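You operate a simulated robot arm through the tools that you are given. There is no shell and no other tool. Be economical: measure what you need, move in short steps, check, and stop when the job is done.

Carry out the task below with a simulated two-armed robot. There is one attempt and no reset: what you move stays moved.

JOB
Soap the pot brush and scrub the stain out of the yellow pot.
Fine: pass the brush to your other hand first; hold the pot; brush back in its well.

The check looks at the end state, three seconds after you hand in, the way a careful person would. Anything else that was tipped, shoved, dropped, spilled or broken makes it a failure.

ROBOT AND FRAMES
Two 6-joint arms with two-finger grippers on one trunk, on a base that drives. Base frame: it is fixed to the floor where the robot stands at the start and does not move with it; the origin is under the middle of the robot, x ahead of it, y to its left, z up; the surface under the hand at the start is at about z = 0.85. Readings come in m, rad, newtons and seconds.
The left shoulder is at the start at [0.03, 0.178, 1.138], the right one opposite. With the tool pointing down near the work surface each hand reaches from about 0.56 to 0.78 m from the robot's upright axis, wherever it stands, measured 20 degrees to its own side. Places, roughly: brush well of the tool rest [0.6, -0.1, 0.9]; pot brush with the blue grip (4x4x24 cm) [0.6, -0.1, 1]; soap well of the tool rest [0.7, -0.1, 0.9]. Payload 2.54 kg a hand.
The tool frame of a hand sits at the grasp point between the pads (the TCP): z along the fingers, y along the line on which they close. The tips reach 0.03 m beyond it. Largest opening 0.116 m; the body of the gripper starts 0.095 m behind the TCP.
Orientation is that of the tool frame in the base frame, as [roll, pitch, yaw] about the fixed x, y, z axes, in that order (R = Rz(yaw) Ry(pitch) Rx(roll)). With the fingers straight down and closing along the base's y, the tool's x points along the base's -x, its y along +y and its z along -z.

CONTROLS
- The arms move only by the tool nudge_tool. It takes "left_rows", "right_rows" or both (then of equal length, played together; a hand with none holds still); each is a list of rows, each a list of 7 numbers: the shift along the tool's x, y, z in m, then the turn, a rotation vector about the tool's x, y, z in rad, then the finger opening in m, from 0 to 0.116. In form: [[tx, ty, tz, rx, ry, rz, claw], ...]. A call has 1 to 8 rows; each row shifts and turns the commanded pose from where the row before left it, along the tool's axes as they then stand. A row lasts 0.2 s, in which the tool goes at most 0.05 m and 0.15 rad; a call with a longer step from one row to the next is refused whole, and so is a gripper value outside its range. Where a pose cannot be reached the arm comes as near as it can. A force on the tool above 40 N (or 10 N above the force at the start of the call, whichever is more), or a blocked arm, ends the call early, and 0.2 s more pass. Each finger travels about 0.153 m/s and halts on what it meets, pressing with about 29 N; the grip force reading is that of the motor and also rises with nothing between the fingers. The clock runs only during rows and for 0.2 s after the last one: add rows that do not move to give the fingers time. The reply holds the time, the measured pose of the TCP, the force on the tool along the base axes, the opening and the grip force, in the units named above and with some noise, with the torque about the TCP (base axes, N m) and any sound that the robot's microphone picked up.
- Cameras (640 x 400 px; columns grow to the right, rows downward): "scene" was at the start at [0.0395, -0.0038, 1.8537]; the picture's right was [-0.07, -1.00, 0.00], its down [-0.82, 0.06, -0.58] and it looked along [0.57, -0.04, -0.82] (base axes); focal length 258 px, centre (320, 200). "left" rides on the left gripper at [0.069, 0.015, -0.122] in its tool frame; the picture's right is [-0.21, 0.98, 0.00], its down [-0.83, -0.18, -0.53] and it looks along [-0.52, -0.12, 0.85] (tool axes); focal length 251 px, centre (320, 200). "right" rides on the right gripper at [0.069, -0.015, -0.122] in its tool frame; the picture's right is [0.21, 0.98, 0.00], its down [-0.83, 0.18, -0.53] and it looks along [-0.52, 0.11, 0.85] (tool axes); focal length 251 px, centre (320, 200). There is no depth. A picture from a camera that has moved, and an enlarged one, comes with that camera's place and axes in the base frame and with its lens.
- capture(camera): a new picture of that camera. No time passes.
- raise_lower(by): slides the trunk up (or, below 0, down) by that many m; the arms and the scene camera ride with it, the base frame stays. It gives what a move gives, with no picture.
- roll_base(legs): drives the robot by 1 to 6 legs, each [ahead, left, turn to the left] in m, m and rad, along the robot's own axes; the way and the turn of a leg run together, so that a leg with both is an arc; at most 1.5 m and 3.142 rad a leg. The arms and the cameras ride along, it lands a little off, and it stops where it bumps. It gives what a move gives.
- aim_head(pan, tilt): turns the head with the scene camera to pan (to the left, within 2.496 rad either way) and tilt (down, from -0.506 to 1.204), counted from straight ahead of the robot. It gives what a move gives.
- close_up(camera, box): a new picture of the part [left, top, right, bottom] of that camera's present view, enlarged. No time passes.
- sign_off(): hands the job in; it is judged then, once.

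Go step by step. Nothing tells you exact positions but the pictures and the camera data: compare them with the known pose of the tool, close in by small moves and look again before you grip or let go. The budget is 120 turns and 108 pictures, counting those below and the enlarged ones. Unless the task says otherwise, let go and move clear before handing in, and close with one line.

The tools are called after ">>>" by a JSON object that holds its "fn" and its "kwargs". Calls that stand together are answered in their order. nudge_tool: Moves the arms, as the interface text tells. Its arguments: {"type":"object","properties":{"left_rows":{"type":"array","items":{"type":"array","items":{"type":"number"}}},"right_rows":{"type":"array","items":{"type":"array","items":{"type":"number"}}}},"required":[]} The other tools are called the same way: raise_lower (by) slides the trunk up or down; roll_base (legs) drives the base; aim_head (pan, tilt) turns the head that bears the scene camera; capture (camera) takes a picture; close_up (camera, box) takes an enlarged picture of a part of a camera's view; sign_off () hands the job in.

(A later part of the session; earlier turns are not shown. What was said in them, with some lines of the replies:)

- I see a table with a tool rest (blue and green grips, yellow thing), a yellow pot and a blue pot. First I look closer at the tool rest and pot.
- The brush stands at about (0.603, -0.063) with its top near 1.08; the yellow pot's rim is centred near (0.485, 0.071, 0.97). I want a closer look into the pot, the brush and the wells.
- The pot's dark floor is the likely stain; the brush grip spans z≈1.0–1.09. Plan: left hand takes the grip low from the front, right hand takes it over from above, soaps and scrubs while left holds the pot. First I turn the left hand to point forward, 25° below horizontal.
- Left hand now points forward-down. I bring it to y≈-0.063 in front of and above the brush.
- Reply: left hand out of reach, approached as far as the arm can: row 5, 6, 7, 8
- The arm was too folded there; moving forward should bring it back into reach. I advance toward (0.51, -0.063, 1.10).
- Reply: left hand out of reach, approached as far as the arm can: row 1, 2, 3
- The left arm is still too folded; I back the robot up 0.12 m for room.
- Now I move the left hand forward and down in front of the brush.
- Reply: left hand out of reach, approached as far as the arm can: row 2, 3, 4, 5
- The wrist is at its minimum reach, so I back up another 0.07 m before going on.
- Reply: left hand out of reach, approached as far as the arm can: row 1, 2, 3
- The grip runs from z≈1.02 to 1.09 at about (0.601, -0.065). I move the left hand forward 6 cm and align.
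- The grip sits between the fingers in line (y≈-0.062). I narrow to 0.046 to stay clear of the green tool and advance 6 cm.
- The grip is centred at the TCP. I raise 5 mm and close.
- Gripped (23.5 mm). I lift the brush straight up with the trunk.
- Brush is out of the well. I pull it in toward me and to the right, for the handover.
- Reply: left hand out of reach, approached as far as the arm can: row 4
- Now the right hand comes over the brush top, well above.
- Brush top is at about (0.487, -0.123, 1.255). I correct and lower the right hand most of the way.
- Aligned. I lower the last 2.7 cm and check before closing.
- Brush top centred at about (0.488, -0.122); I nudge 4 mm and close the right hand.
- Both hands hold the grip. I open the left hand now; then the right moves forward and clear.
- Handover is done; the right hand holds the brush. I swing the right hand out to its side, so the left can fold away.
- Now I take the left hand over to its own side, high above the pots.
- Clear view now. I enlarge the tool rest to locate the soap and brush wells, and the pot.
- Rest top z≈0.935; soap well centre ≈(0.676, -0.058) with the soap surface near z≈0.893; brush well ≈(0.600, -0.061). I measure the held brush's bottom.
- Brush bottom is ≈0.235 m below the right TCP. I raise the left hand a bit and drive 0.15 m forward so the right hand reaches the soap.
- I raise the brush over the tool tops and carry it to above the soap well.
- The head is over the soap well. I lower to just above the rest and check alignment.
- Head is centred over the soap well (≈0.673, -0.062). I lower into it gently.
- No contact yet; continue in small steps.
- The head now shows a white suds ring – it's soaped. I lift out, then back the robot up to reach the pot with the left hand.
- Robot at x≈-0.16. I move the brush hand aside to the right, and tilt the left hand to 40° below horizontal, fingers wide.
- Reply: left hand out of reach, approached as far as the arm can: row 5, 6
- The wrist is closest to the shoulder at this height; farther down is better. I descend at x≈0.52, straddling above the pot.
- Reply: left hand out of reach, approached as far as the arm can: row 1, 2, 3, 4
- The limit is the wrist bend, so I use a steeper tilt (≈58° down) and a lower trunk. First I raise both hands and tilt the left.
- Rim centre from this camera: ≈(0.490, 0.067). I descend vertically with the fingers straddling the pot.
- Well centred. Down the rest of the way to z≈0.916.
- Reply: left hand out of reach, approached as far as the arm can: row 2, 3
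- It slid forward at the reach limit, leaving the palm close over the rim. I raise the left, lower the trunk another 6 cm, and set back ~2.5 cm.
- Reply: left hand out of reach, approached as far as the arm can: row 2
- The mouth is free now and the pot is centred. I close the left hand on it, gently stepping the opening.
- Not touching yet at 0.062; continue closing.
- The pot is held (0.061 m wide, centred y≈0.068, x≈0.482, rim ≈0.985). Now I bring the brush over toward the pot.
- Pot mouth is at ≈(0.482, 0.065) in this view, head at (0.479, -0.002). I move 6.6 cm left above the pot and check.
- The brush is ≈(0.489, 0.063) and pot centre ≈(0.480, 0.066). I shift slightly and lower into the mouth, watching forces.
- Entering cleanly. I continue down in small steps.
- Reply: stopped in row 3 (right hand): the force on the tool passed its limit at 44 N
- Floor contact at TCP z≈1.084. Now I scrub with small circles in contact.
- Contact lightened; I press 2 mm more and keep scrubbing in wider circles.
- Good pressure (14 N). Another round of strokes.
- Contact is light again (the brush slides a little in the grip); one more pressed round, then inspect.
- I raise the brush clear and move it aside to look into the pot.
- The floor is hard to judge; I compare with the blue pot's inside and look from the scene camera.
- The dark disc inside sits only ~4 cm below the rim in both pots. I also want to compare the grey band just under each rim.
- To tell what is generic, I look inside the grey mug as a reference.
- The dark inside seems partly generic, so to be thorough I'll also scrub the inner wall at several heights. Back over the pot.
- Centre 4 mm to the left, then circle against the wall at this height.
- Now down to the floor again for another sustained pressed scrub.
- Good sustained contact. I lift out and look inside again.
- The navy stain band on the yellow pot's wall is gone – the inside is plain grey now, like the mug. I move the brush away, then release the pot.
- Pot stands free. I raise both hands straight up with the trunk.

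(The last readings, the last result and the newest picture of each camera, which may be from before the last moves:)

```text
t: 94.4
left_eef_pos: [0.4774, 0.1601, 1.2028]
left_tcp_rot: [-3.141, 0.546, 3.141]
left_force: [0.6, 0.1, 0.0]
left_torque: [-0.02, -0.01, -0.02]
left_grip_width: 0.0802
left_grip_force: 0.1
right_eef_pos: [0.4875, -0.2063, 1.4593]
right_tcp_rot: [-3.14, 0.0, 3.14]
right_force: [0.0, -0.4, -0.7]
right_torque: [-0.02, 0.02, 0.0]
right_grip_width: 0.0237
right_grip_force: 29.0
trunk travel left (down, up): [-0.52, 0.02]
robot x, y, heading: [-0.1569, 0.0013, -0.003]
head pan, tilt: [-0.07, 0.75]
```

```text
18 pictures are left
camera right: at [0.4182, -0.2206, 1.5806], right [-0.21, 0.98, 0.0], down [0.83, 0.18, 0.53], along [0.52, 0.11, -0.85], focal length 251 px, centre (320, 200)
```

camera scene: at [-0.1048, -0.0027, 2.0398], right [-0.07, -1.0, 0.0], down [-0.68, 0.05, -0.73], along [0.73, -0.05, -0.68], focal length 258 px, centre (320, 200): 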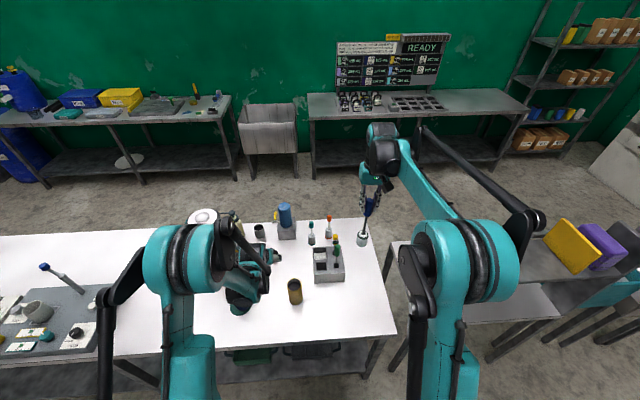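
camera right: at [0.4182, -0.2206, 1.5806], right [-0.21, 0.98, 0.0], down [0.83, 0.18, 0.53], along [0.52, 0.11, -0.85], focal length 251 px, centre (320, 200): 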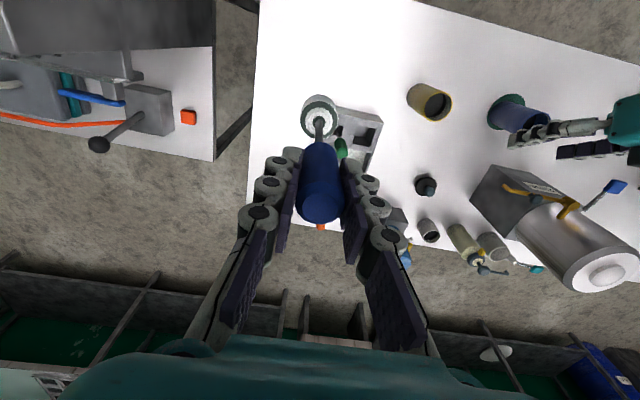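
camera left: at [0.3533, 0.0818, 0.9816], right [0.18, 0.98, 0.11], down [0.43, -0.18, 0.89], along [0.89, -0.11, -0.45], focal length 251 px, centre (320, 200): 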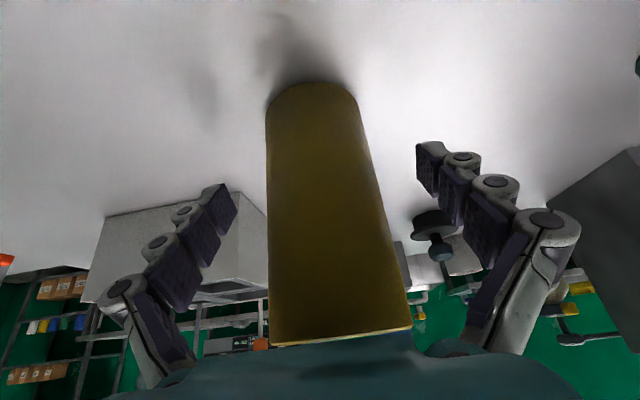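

Everything stands as it was. I raise the left hand more, and drive forward 8.5 cm for placing the brush.

>>> {"fn": "nudge_tool", "kwargs": {"left_rows": [[-0.0156, 0, -0.0256, 0, 0, 0, 0.08], [-0.0156, 0, -0.0256, 0, 0, 0, 0.08], [-0.0156, 0, -0.0256, 0, 0, 0, 0.08], [-0.0156, 0, -0.0256, 0, 0, 0, 0.08]]}}

>>> {"fn": "roll_base", "kwargs": {"legs": [[0.085, 0, 0]]}}

>>> {"fn": "nudge_tool", "kwargs": {"right_rows": [[-0.01, 0.02, 0.04, 0, 0, 0, 0.015], [-0.01, 0.03, 0.03, 0, 0, 0, 0.015], [-0.005, 0.035, 0.02, 0, 0, 0, 0.015], [0, 0.035, 0, 0, 0, 0, 0.015], [0, 0.025, 0, 0, 0, 0, 0.015], [0, 0, 0, 0, 0, 0, 0.015]]}}

>>> {"fn": "capture", "kwargs": {"camera": "right"}}

```text
t: 95.4
left_eef_pos: [0.4749, 0.1596, 1.321]
left_tcp_rot: [3.14, 0.548, 3.142]
left_force: [-1.4, -0.3, 0.0]
left_torque: [0.01, -0.03, 0.01]
left_grip_width: 0.0801
left_grip_force: 0.2
right_eef_pos: [0.486, -0.2074, 1.4592]
right_tcp_rot: [-3.142, 0.002, 3.14]
right_force: [-0.1, -0.7, -0.5]
right_torque: [-0.04, 0.03, -0.02]
right_grip_width: 0.0235
right_grip_force: 29.0
trunk travel left (down, up): [-0.52, 0.02]
robot x, y, heading: [-0.1578, 0.0008, 0.002]
head pan, tilt: [-0.07, 0.75]
```

```text
t: 96.5
left_eef_pos: [0.5598, 0.158, 1.3214]
left_tcp_rot: [3.141, 0.548, 3.141]
left_force: [0.2, -0.3, 0.2]
left_torque: [0.01, -0.04, 0.01]
left_grip_width: 0.08
left_grip_force: 0.1
right_eef_pos: [0.5704, -0.2091, 1.46]
right_tcp_rot: [-3.141, 0.002, 3.136]
right_force: [-1.0, 1.0, -1.0]
right_torque: [0.0, -0.03, -0.03]
right_grip_width: 0.0237
right_grip_force: 28.3
trunk travel left (down, up): [-0.52, 0.02]
robot x, y, heading: [-0.0706, -0.0004, 0.0]
head pan, tilt: [-0.07, 0.75]
```

```text
t: 97.9
left_eef_pos: [0.5609, 0.1575, 1.3202]
left_tcp_rot: [3.14, 0.546, 3.14]
left_force: [0.3, 0.2, 0.3]
left_torque: [0.0, 0.03, 0.01]
left_grip_width: 0.0798
left_grip_force: 0.1
right_eef_pos: [0.5969, -0.0642, 1.367]
right_tcp_rot: [-3.141, -0.001, 3.136]
right_force: [-0.6, -1.3, -0.8]
right_torque: [0.04, -0.02, -0.02]
right_grip_width: 0.0235
right_grip_force: 29.2
trunk travel left (down, up): [-0.52, 0.02]
robot x, y, heading: [-0.0704, -0.0006, -0.006]
head pan, tilt: [-0.07, 0.75]
```

```text
17 pictures are left
camera right: at [0.5281, -0.0784, 1.4877], right [-0.21, 0.98, 0.0], down [0.83, 0.18, 0.53], along [0.52, 0.11, -0.85], focal length 251 px, centre (320, 200)
```

right: 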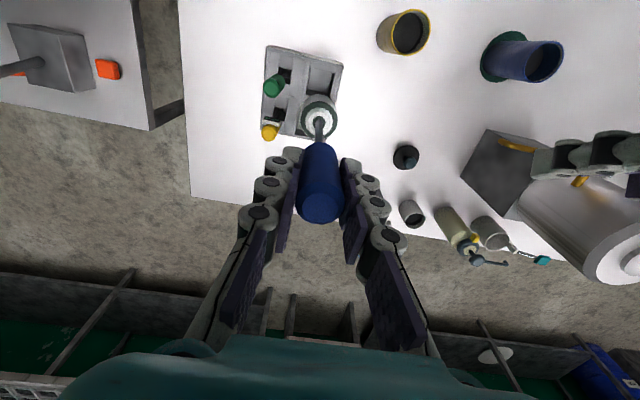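

Over the brush well region. I lower to just above the rest and align.

>>> {"fn": "nudge_tool", "kwargs": {"right_rows": [[0, 0, 0.045, 0, 0, 0, 0.015], [0, 0, 0.045, 0, 0, 0, 0.015], [0, 0, 0.045, 0, 0, 0, 0.015], [0, 0, 0.03, 0, 0, 0, 0.015], [0, 0, 0, 0, 0, 0, 0.015]]}}

>>> {"fn": "close_up", "kwargs": {"camera": "right", "box": [220, 20, 420, 150]}}

>>> {"fn": "close_up", "kwargs": {"camera": "scene", "box": [290, 225, 360, 305]}}

```text
t: 99.1
left_eef_pos: [0.5612, 0.1581, 1.3218]
left_tcp_rot: [-3.14, 0.547, 3.14]
left_force: [0.1, 0.2, -0.4]
left_torque: [0.0, 0.0, 0.03]
left_grip_width: 0.08
left_grip_force: 0.1
right_eef_pos: [0.5982, -0.0612, 1.2046]
right_tcp_rot: [-3.141, 0.0, 3.138]
right_force: [0.6, 0.2, -0.2]
right_torque: [0.0, 0.02, 0.02]
right_grip_width: 0.0238
right_grip_force: 29.0
trunk travel left (down, up): [-0.52, 0.02]
robot x, y, heading: [-0.0708, -0.0026, -0.006]
head pan, tilt: [-0.07, 0.75]
```

```text
3.08 times, centred on (320, 85) of right
camera zoom: at [0.5272, -0.0755, 1.3254], right [-0.21, 0.98, 0.0], down [0.83, 0.18, 0.53], along [0.52, 0.11, -0.85], focal length 774 px, centre (320, 554)
```

zoom: 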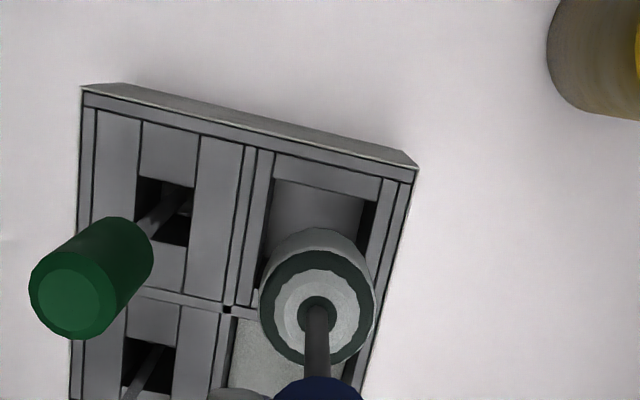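

```text
5.00 times, centred on (325, 265) of scene
camera zoom: at [-0.0214, -0.0051, 2.0399], right [-0.07, -1.0, 0.0], down [-0.68, 0.05, -0.73], along [0.73, -0.05, -0.68], focal length 1293 px, centre (295, -125)
```

zoom: 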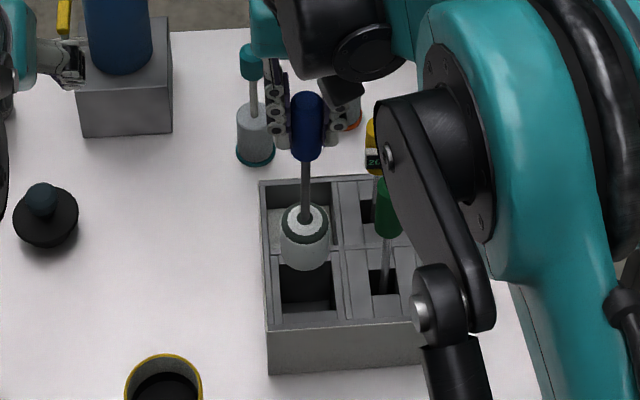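

Head is at ≈(0.600–0.606, -0.062); well centre ≈(0.596, -0.063). I shift 5 mm back, lower 2.5 cm, and recheck.

>>> {"fn": "nudge_tool", "kwargs": {"right_rows": [[0.005, -0.001, 0, 0, 0, 0, 0.015], [0, 0, 0.015, 0, 0, 0, 0.015], [0, 0, 0.01, 0, 0, 0, 0.015], [0, 0, 0, 0, 0, 0, 0.015]]}}

>>> {"fn": "close_up", "kwargs": {"camera": "right", "box": [260, 40, 380, 130]}}

>>> {"fn": "close_up", "kwargs": {"camera": "scene", "box": [300, 240, 350, 300]}}

```text
t: 100.1
left_eef_pos: [0.5612, 0.1587, 1.3212]
left_tcp_rot: [3.141, 0.548, -3.141]
left_force: [0.1, -0.8, 0.4]
left_torque: [-0.02, -0.02, 0.0]
left_grip_width: 0.0798
left_grip_force: 0.0
right_eef_pos: [0.5918, -0.0619, 1.1792]
right_tcp_rot: [3.14, -0.001, 3.138]
right_force: [-0.5, 0.1, -0.6]
right_torque: [0.04, 0.02, 0.0]
right_grip_width: 0.0237
right_grip_force: 28.5
trunk travel left (down, up): [-0.52, 0.02]
robot x, y, heading: [-0.0703, 0.0026, -0.007]
head pan, tilt: [-0.07, 0.75]
```

```text
4.44 times, centred on (320, 85) of right
camera zoom: at [0.522, -0.0775, 1.301], right [-0.21, 0.98, 0.0], down [0.83, 0.18, 0.53], along [0.52, 0.11, -0.85], focal length 1118 px, centre (320, 711)
```

zoom: 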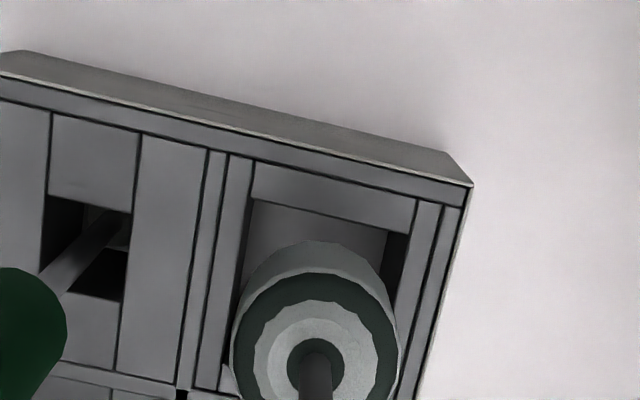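

```text
6.67 times, centred on (325, 270) of scene
camera zoom: at [-0.0209, -0.005, 2.0399], right [-0.07, -1.0, 0.0], down [-0.68, 0.05, -0.73], along [0.73, -0.05, -0.68], focal length 1724 px, centre (287, -267)
```

zoom: 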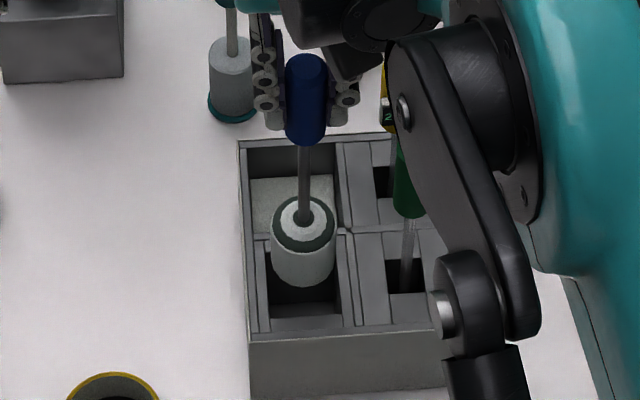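

Well aligned. I lower into the well in steps, watching the force.

>>> {"fn": "nudge_tool", "kwargs": {"right_rows": [[-0.0015, 0, 0.01, 0, 0, 0, 0.015], [0, 0, 0.01, 0, 0, 0, 0.015], [0, 0, 0.01, 0, 0, 0, 0.015]]}}

>>> {"fn": "close_up", "kwargs": {"camera": "right", "box": [260, 40, 380, 130]}}

```text
t: 100.9
left_eef_pos: [0.5619, 0.1575, 1.3211]
left_tcp_rot: [3.141, 0.545, 3.138]
left_force: [-0.4, -0.5, 0.3]
left_torque: [0.03, -0.01, 0.0]
left_grip_width: 0.08
left_grip_force: 0.0
right_eef_pos: [0.5949, -0.0648, 1.149]
right_tcp_rot: [3.14, 0.0, 3.138]
right_force: [-0.2, 0.4, -1.1]
right_torque: [-0.03, 0.0, -0.02]
right_grip_width: 0.0238
right_grip_force: 29.4
trunk travel left (down, up): [-0.52, 0.02]
robot x, y, heading: [-0.0705, 0.0012, -0.0]
head pan, tilt: [-0.07, 0.75]
```

```text
4.44 times, centred on (320, 85) of right
camera zoom: at [0.5242, -0.0782, 1.2699], right [-0.21, 0.98, 0.0], down [0.83, 0.18, 0.53], along [0.52, 0.11, -0.85], focal length 1118 px, centre (320, 711)
```

zoom: 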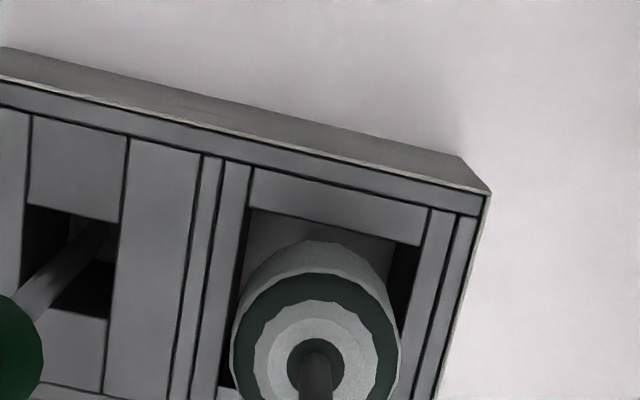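

Entering without contact. Continue down.

>>> {"fn": "nudge_tool", "kwargs": {"right_rows": [[0, 0.0015, 0.012, 0, 0, 0, 0.015], [0, 0, 0.012, 0, 0, 0, 0.015], [0, 0, 0.012, 0, 0, 0, 0.015], [0, 0, 0.012, 0, 0, 0, 0.015]]}}

>>> {"fn": "nudge_tool", "kwargs": {"right_rows": [[0, 0, 0.006, 0, 0, 0, 0.015], [0, 0, 0.005, 0, 0, 0, 0.015], [0, 0, 0.004, 0, 0, 0, 0.015]]}}

```text
t: 101.9
left_eef_pos: [0.5612, 0.1581, 1.322]
left_tcp_rot: [3.142, 0.546, 3.141]
left_force: [0.3, -0.6, 0.1]
left_torque: [-0.01, 0.04, 0.01]
left_grip_width: 0.08
left_grip_force: 0.0
right_eef_pos: [0.5946, -0.0614, 1.0998]
right_tcp_rot: [-3.141, -0.001, 3.138]
right_force: [0.5, -0.3, -0.7]
right_torque: [0.01, -0.01, 0.0]
right_grip_width: 0.0236
right_grip_force: 28.7
trunk travel left (down, up): [-0.52, 0.02]
robot x, y, heading: [-0.0712, -0.0018, -0.004]
head pan, tilt: [-0.07, 0.75]
```

```text
t: 102.7
left_eef_pos: [0.5605, 0.1574, 1.3214]
left_tcp_rot: [3.142, 0.548, 3.139]
left_force: [-0.4, 0.0, -0.9]
left_torque: [0.03, 0.02, -0.03]
left_grip_width: 0.0802
left_grip_force: 0.1
right_eef_pos: [0.5939, -0.0627, 1.0863]
right_tcp_rot: [3.141, 0.0, 3.138]
right_force: [0.1, -1.2, -0.4]
right_torque: [0.02, 0.0, 0.03]
right_grip_width: 0.0236
right_grip_force: 28.8
trunk travel left (down, up): [-0.52, 0.02]
robot x, y, heading: [-0.0644, 0.0035, -0.006]
head pan, tilt: [-0.07, 0.75]
```

>>> {"fn": "nudge_tool", "kwargs": {"right_rows": [[0, 0, 0.004, 0, 0, 0, 0.015], [0, 0, 0.003, 0, 0, 0, 0.015]]}}

>>> {"fn": "nudge_tool", "kwargs": {"right_rows": [[0, 0, 0.002, 0, 0, 0, 0.015], [0, 0, 0.002, 0, 0, 0, 0.015]]}}

>>> {"fn": "capture", "kwargs": {"camera": "scene"}}

```text
t: 103.3
left_eef_pos: [0.5614, 0.1573, 1.3222]
left_tcp_rot: [-3.141, 0.548, 3.14]
left_force: [0.1, -0.3, 0.0]
left_torque: [-0.02, -0.01, 0.02]
left_grip_width: 0.0797
left_grip_force: 0.1
right_eef_pos: [0.595, -0.0636, 1.0784]
right_tcp_rot: [3.141, -0.001, 3.138]
right_force: [0.9, -0.4, -1.4]
right_torque: [0.02, 0.0, 0.03]
right_grip_width: 0.0238
right_grip_force: 28.9
trunk travel left (down, up): [-0.52, 0.02]
robot x, y, heading: [-0.0708, -0.0006, -0.007]
head pan, tilt: [-0.07, 0.75]
```

```text
t: 103.9
left_eef_pos: [0.559, 0.1582, 1.3227]
left_tcp_rot: [3.141, 0.549, 3.14]
left_force: [-0.3, -0.5, 0.6]
left_torque: [0.03, -0.03, -0.02]
left_grip_width: 0.0803
left_grip_force: 0.1
right_eef_pos: [0.5921, -0.0622, 1.077]
right_tcp_rot: [3.141, 0.003, 3.137]
right_force: [5.8, -1.2, 28.6]
right_torque: [-0.11, -0.87, -0.01]
right_grip_width: 0.0235
right_grip_force: 29.4
trunk travel left (down, up): [-0.52, 0.02]
robot x, y, heading: [-0.0674, -0.0014, -0.007]
head pan, tilt: [-0.07, 0.75]
```

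```text
11 pictures are left
camera scene: at [-0.0239, -0.0047, 2.0403], right [-0.07, -1.0, 0.0], down [-0.68, 0.05, -0.73], along [0.73, -0.05, -0.68], focal length 258 px, centre (320, 200)
```

scene: 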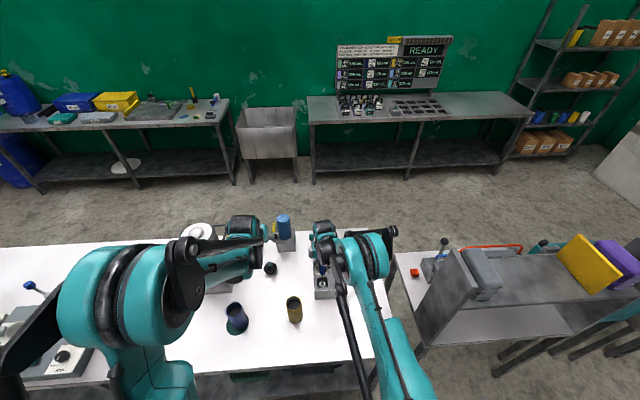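

Seated at the expected height. I ease the pressure, open just enough to miss the green tool, and check.

>>> {"fn": "nudge_tool", "kwargs": {"right_rows": [[0, 0, -0.002, 0, 0, 0, 0.015], [0, 0, 0, 0, 0, 0, 0.028], [0, 0, 0, 0, 0, 0, 0.036], [0, 0, 0, 0, 0, 0, 0.046], [0, 0, 0, 0, 0, 0, 0.046]]}}

>>> {"fn": "capture", "kwargs": {"camera": "right"}}

```text
t: 105.1
left_eef_pos: [0.5608, 0.1584, 1.3213]
left_tcp_rot: [3.141, 0.548, 3.139]
left_force: [0.0, -0.8, 0.2]
left_torque: [0.0, -0.01, 0.0]
left_grip_width: 0.0802
left_grip_force: 0.0
right_eef_pos: [0.5941, -0.0649, 1.078]
right_tcp_rot: [-3.141, 0.0, 3.139]
right_force: [0.6, -0.5, 0.5]
right_torque: [-0.02, 0.0, -0.03]
right_grip_width: 0.0462
right_grip_force: 0.0
trunk travel left (down, up): [-0.52, 0.02]
robot x, y, heading: [-0.0651, -0.0023, -0.007]
head pan, tilt: [-0.07, 0.75]
```

```text
10 pictures are left
camera right: at [0.5239, -0.0779, 1.199], right [-0.21, 0.98, 0.0], down [0.83, 0.18, 0.53], along [0.52, 0.11, -0.85], focal length 251 px, centre (320, 200)
```

right: 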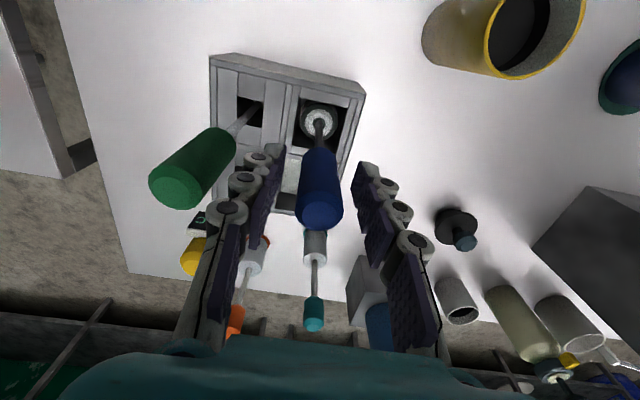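

The brush stands in its well, free of the fingers. I lift the right hand straight up.

>>> {"fn": "nudge_tool", "kwargs": {"right_rows": [[0, 0, -0.02, 0, 0, 0, 0.046], [0, 0, -0.03, 0, 0, 0, 0.046], [0, 0, -0.04, 0, 0, 0, 0.046], [0, 0, -0.045, 0, 0, 0, 0.046], [0, 0, -0.045, 0, 0, 0, 0.046], [0, 0, -0.045, 0, 0, 0, 0.046]]}}

>>> {"fn": "capture", "kwargs": {"camera": "right"}}

>>> {"fn": "roll_base", "kwargs": {"legs": [[-0.12, 0, 0]]}}

>>> {"fn": "close_up", "kwargs": {"camera": "scene", "box": [190, 190, 380, 320]}}

```text
t: 106.5
left_eef_pos: [0.5591, 0.1581, 1.3227]
left_tcp_rot: [-3.142, 0.547, 3.14]
left_force: [-0.1, -0.4, 0.7]
left_torque: [0.02, -0.06, 0.0]
left_grip_width: 0.08
left_grip_force: 0.0
right_eef_pos: [0.5945, -0.0629, 1.3045]
right_tcp_rot: [3.141, -0.001, 3.137]
right_force: [0.5, 0.8, 1.0]
right_torque: [0.02, -0.05, 0.01]
right_grip_width: 0.046
right_grip_force: 0.0
trunk travel left (down, up): [-0.52, 0.02]
robot x, y, heading: [-0.0692, 0.0013, -0.008]
head pan, tilt: [-0.07, 0.75]
```

```text
9 pictures are left
camera right: at [0.5239, -0.0777, 1.4265], right [-0.21, 0.98, 0.0], down [0.83, 0.18, 0.53], along [0.52, 0.11, -0.85], focal length 251 px, centre (320, 200)
```

right: 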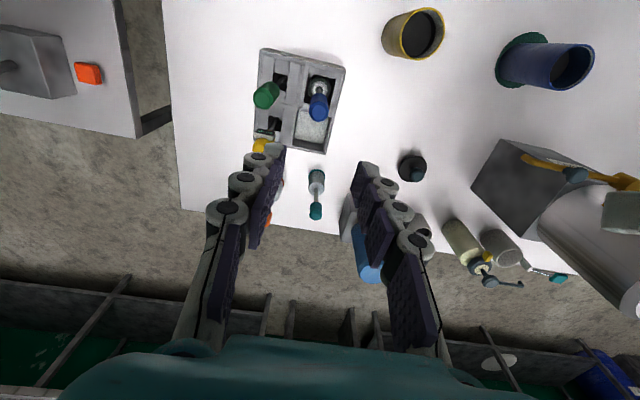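

```text
t: 107.8
left_eef_pos: [0.4422, 0.1595, 1.3214]
left_tcp_rot: [3.14, 0.545, 3.139]
left_force: [-0.8, 0.3, -1.4]
left_torque: [-0.01, 0.01, 0.02]
left_grip_width: 0.08
left_grip_force: 0.1
right_eef_pos: [0.4765, -0.0627, 1.3023]
right_tcp_rot: [-3.141, 0.001, 3.138]
right_force: [0.0, -0.3, 0.1]
right_torque: [-0.03, -0.01, 0.02]
right_grip_width: 0.0461
right_grip_force: 0.1
trunk travel left (down, up): [-0.52, 0.02]
robot x, y, heading: [-0.1908, 0.0008, -0.001]
head pan, tilt: [-0.07, 0.75]
```

```text
3.08 times, centred on (285, 255) of scene
camera zoom: at [-0.1383, -0.0045, 2.0398], right [-0.07, -1.0, 0.0], down [-0.68, 0.05, -0.73], along [0.73, -0.05, -0.68], focal length 796 px, centre (428, 31)
```

zoom: 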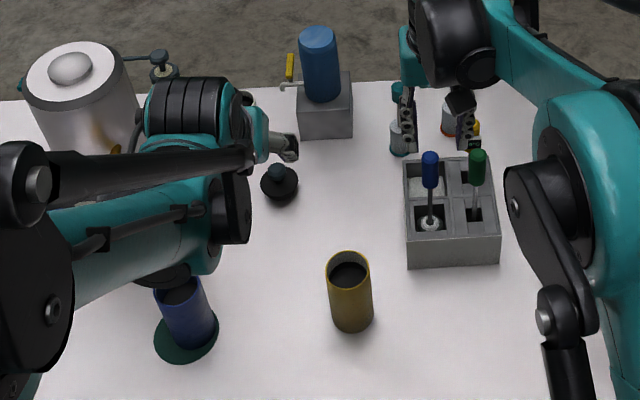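

The brush is back upright in its well and the hands are clear. One last look inside the pot from two sides.

>>> {"fn": "close_up", "kwargs": {"camera": "scene", "box": [280, 258, 312, 292]}}

>>> {"fn": "close_up", "kwargs": {"camera": "right", "box": [360, 40, 480, 140]}}

>>> {"fn": "close_up", "kwargs": {"camera": "left", "box": [180, 0, 340, 100]}}

```text
11.76 times, centred on (296, 275) of scene
camera zoom: at [-0.1383, -0.0045, 2.0398], right [-0.07, -1.0, 0.0], down [-0.68, 0.05, -0.73], along [0.73, -0.05, -0.68], focal length 3042 px, centre (602, -682)
```

zoom: 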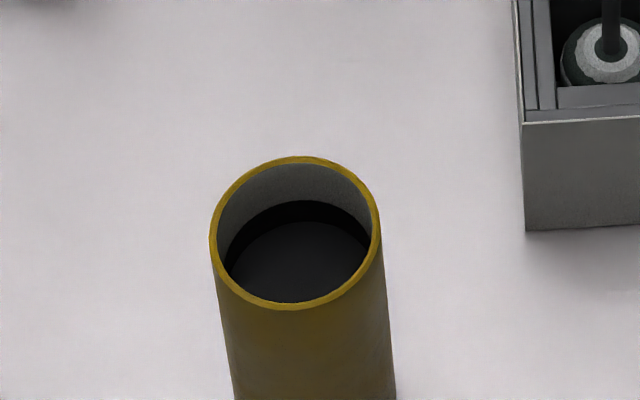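

```text
4.00 times, centred on (420, 90) of right
camera zoom: at [0.407, -0.0768, 1.4249], right [-0.21, 0.98, 0.0], down [0.83, 0.18, 0.53], along [0.52, 0.11, -0.85], focal length 1006 px, centre (-80, 640)
```

zoom: 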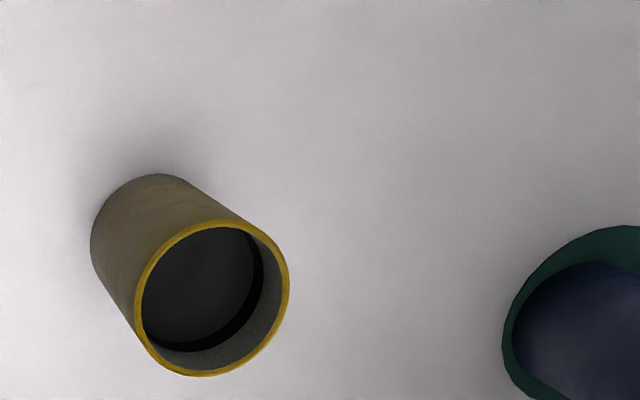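

```text
4.00 times, centred on (260, 50) of left
camera zoom: at [0.3212, 0.1734, 1.3893], right [0.18, 0.98, 0.11], down [0.43, -0.18, 0.89], along [0.88, -0.12, -0.45], focal length 1006 px, centre (560, 800)
```

zoom: 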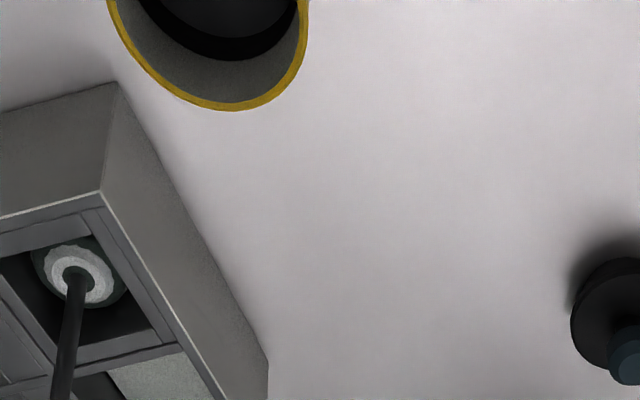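

The stain band is gone, the pot is standing where it was, the brush is in its well, and nothing else has moved. I'm handing in.

>>> {"fn": "sign_off", "kwargs": {}}

```text
The job is handed in.
```

The brush went from the left hand to the right, was soaped, and scrubbed the stain out of the yellow pot while the left hand held the pot. The brush is back in its well and both hands are clear.
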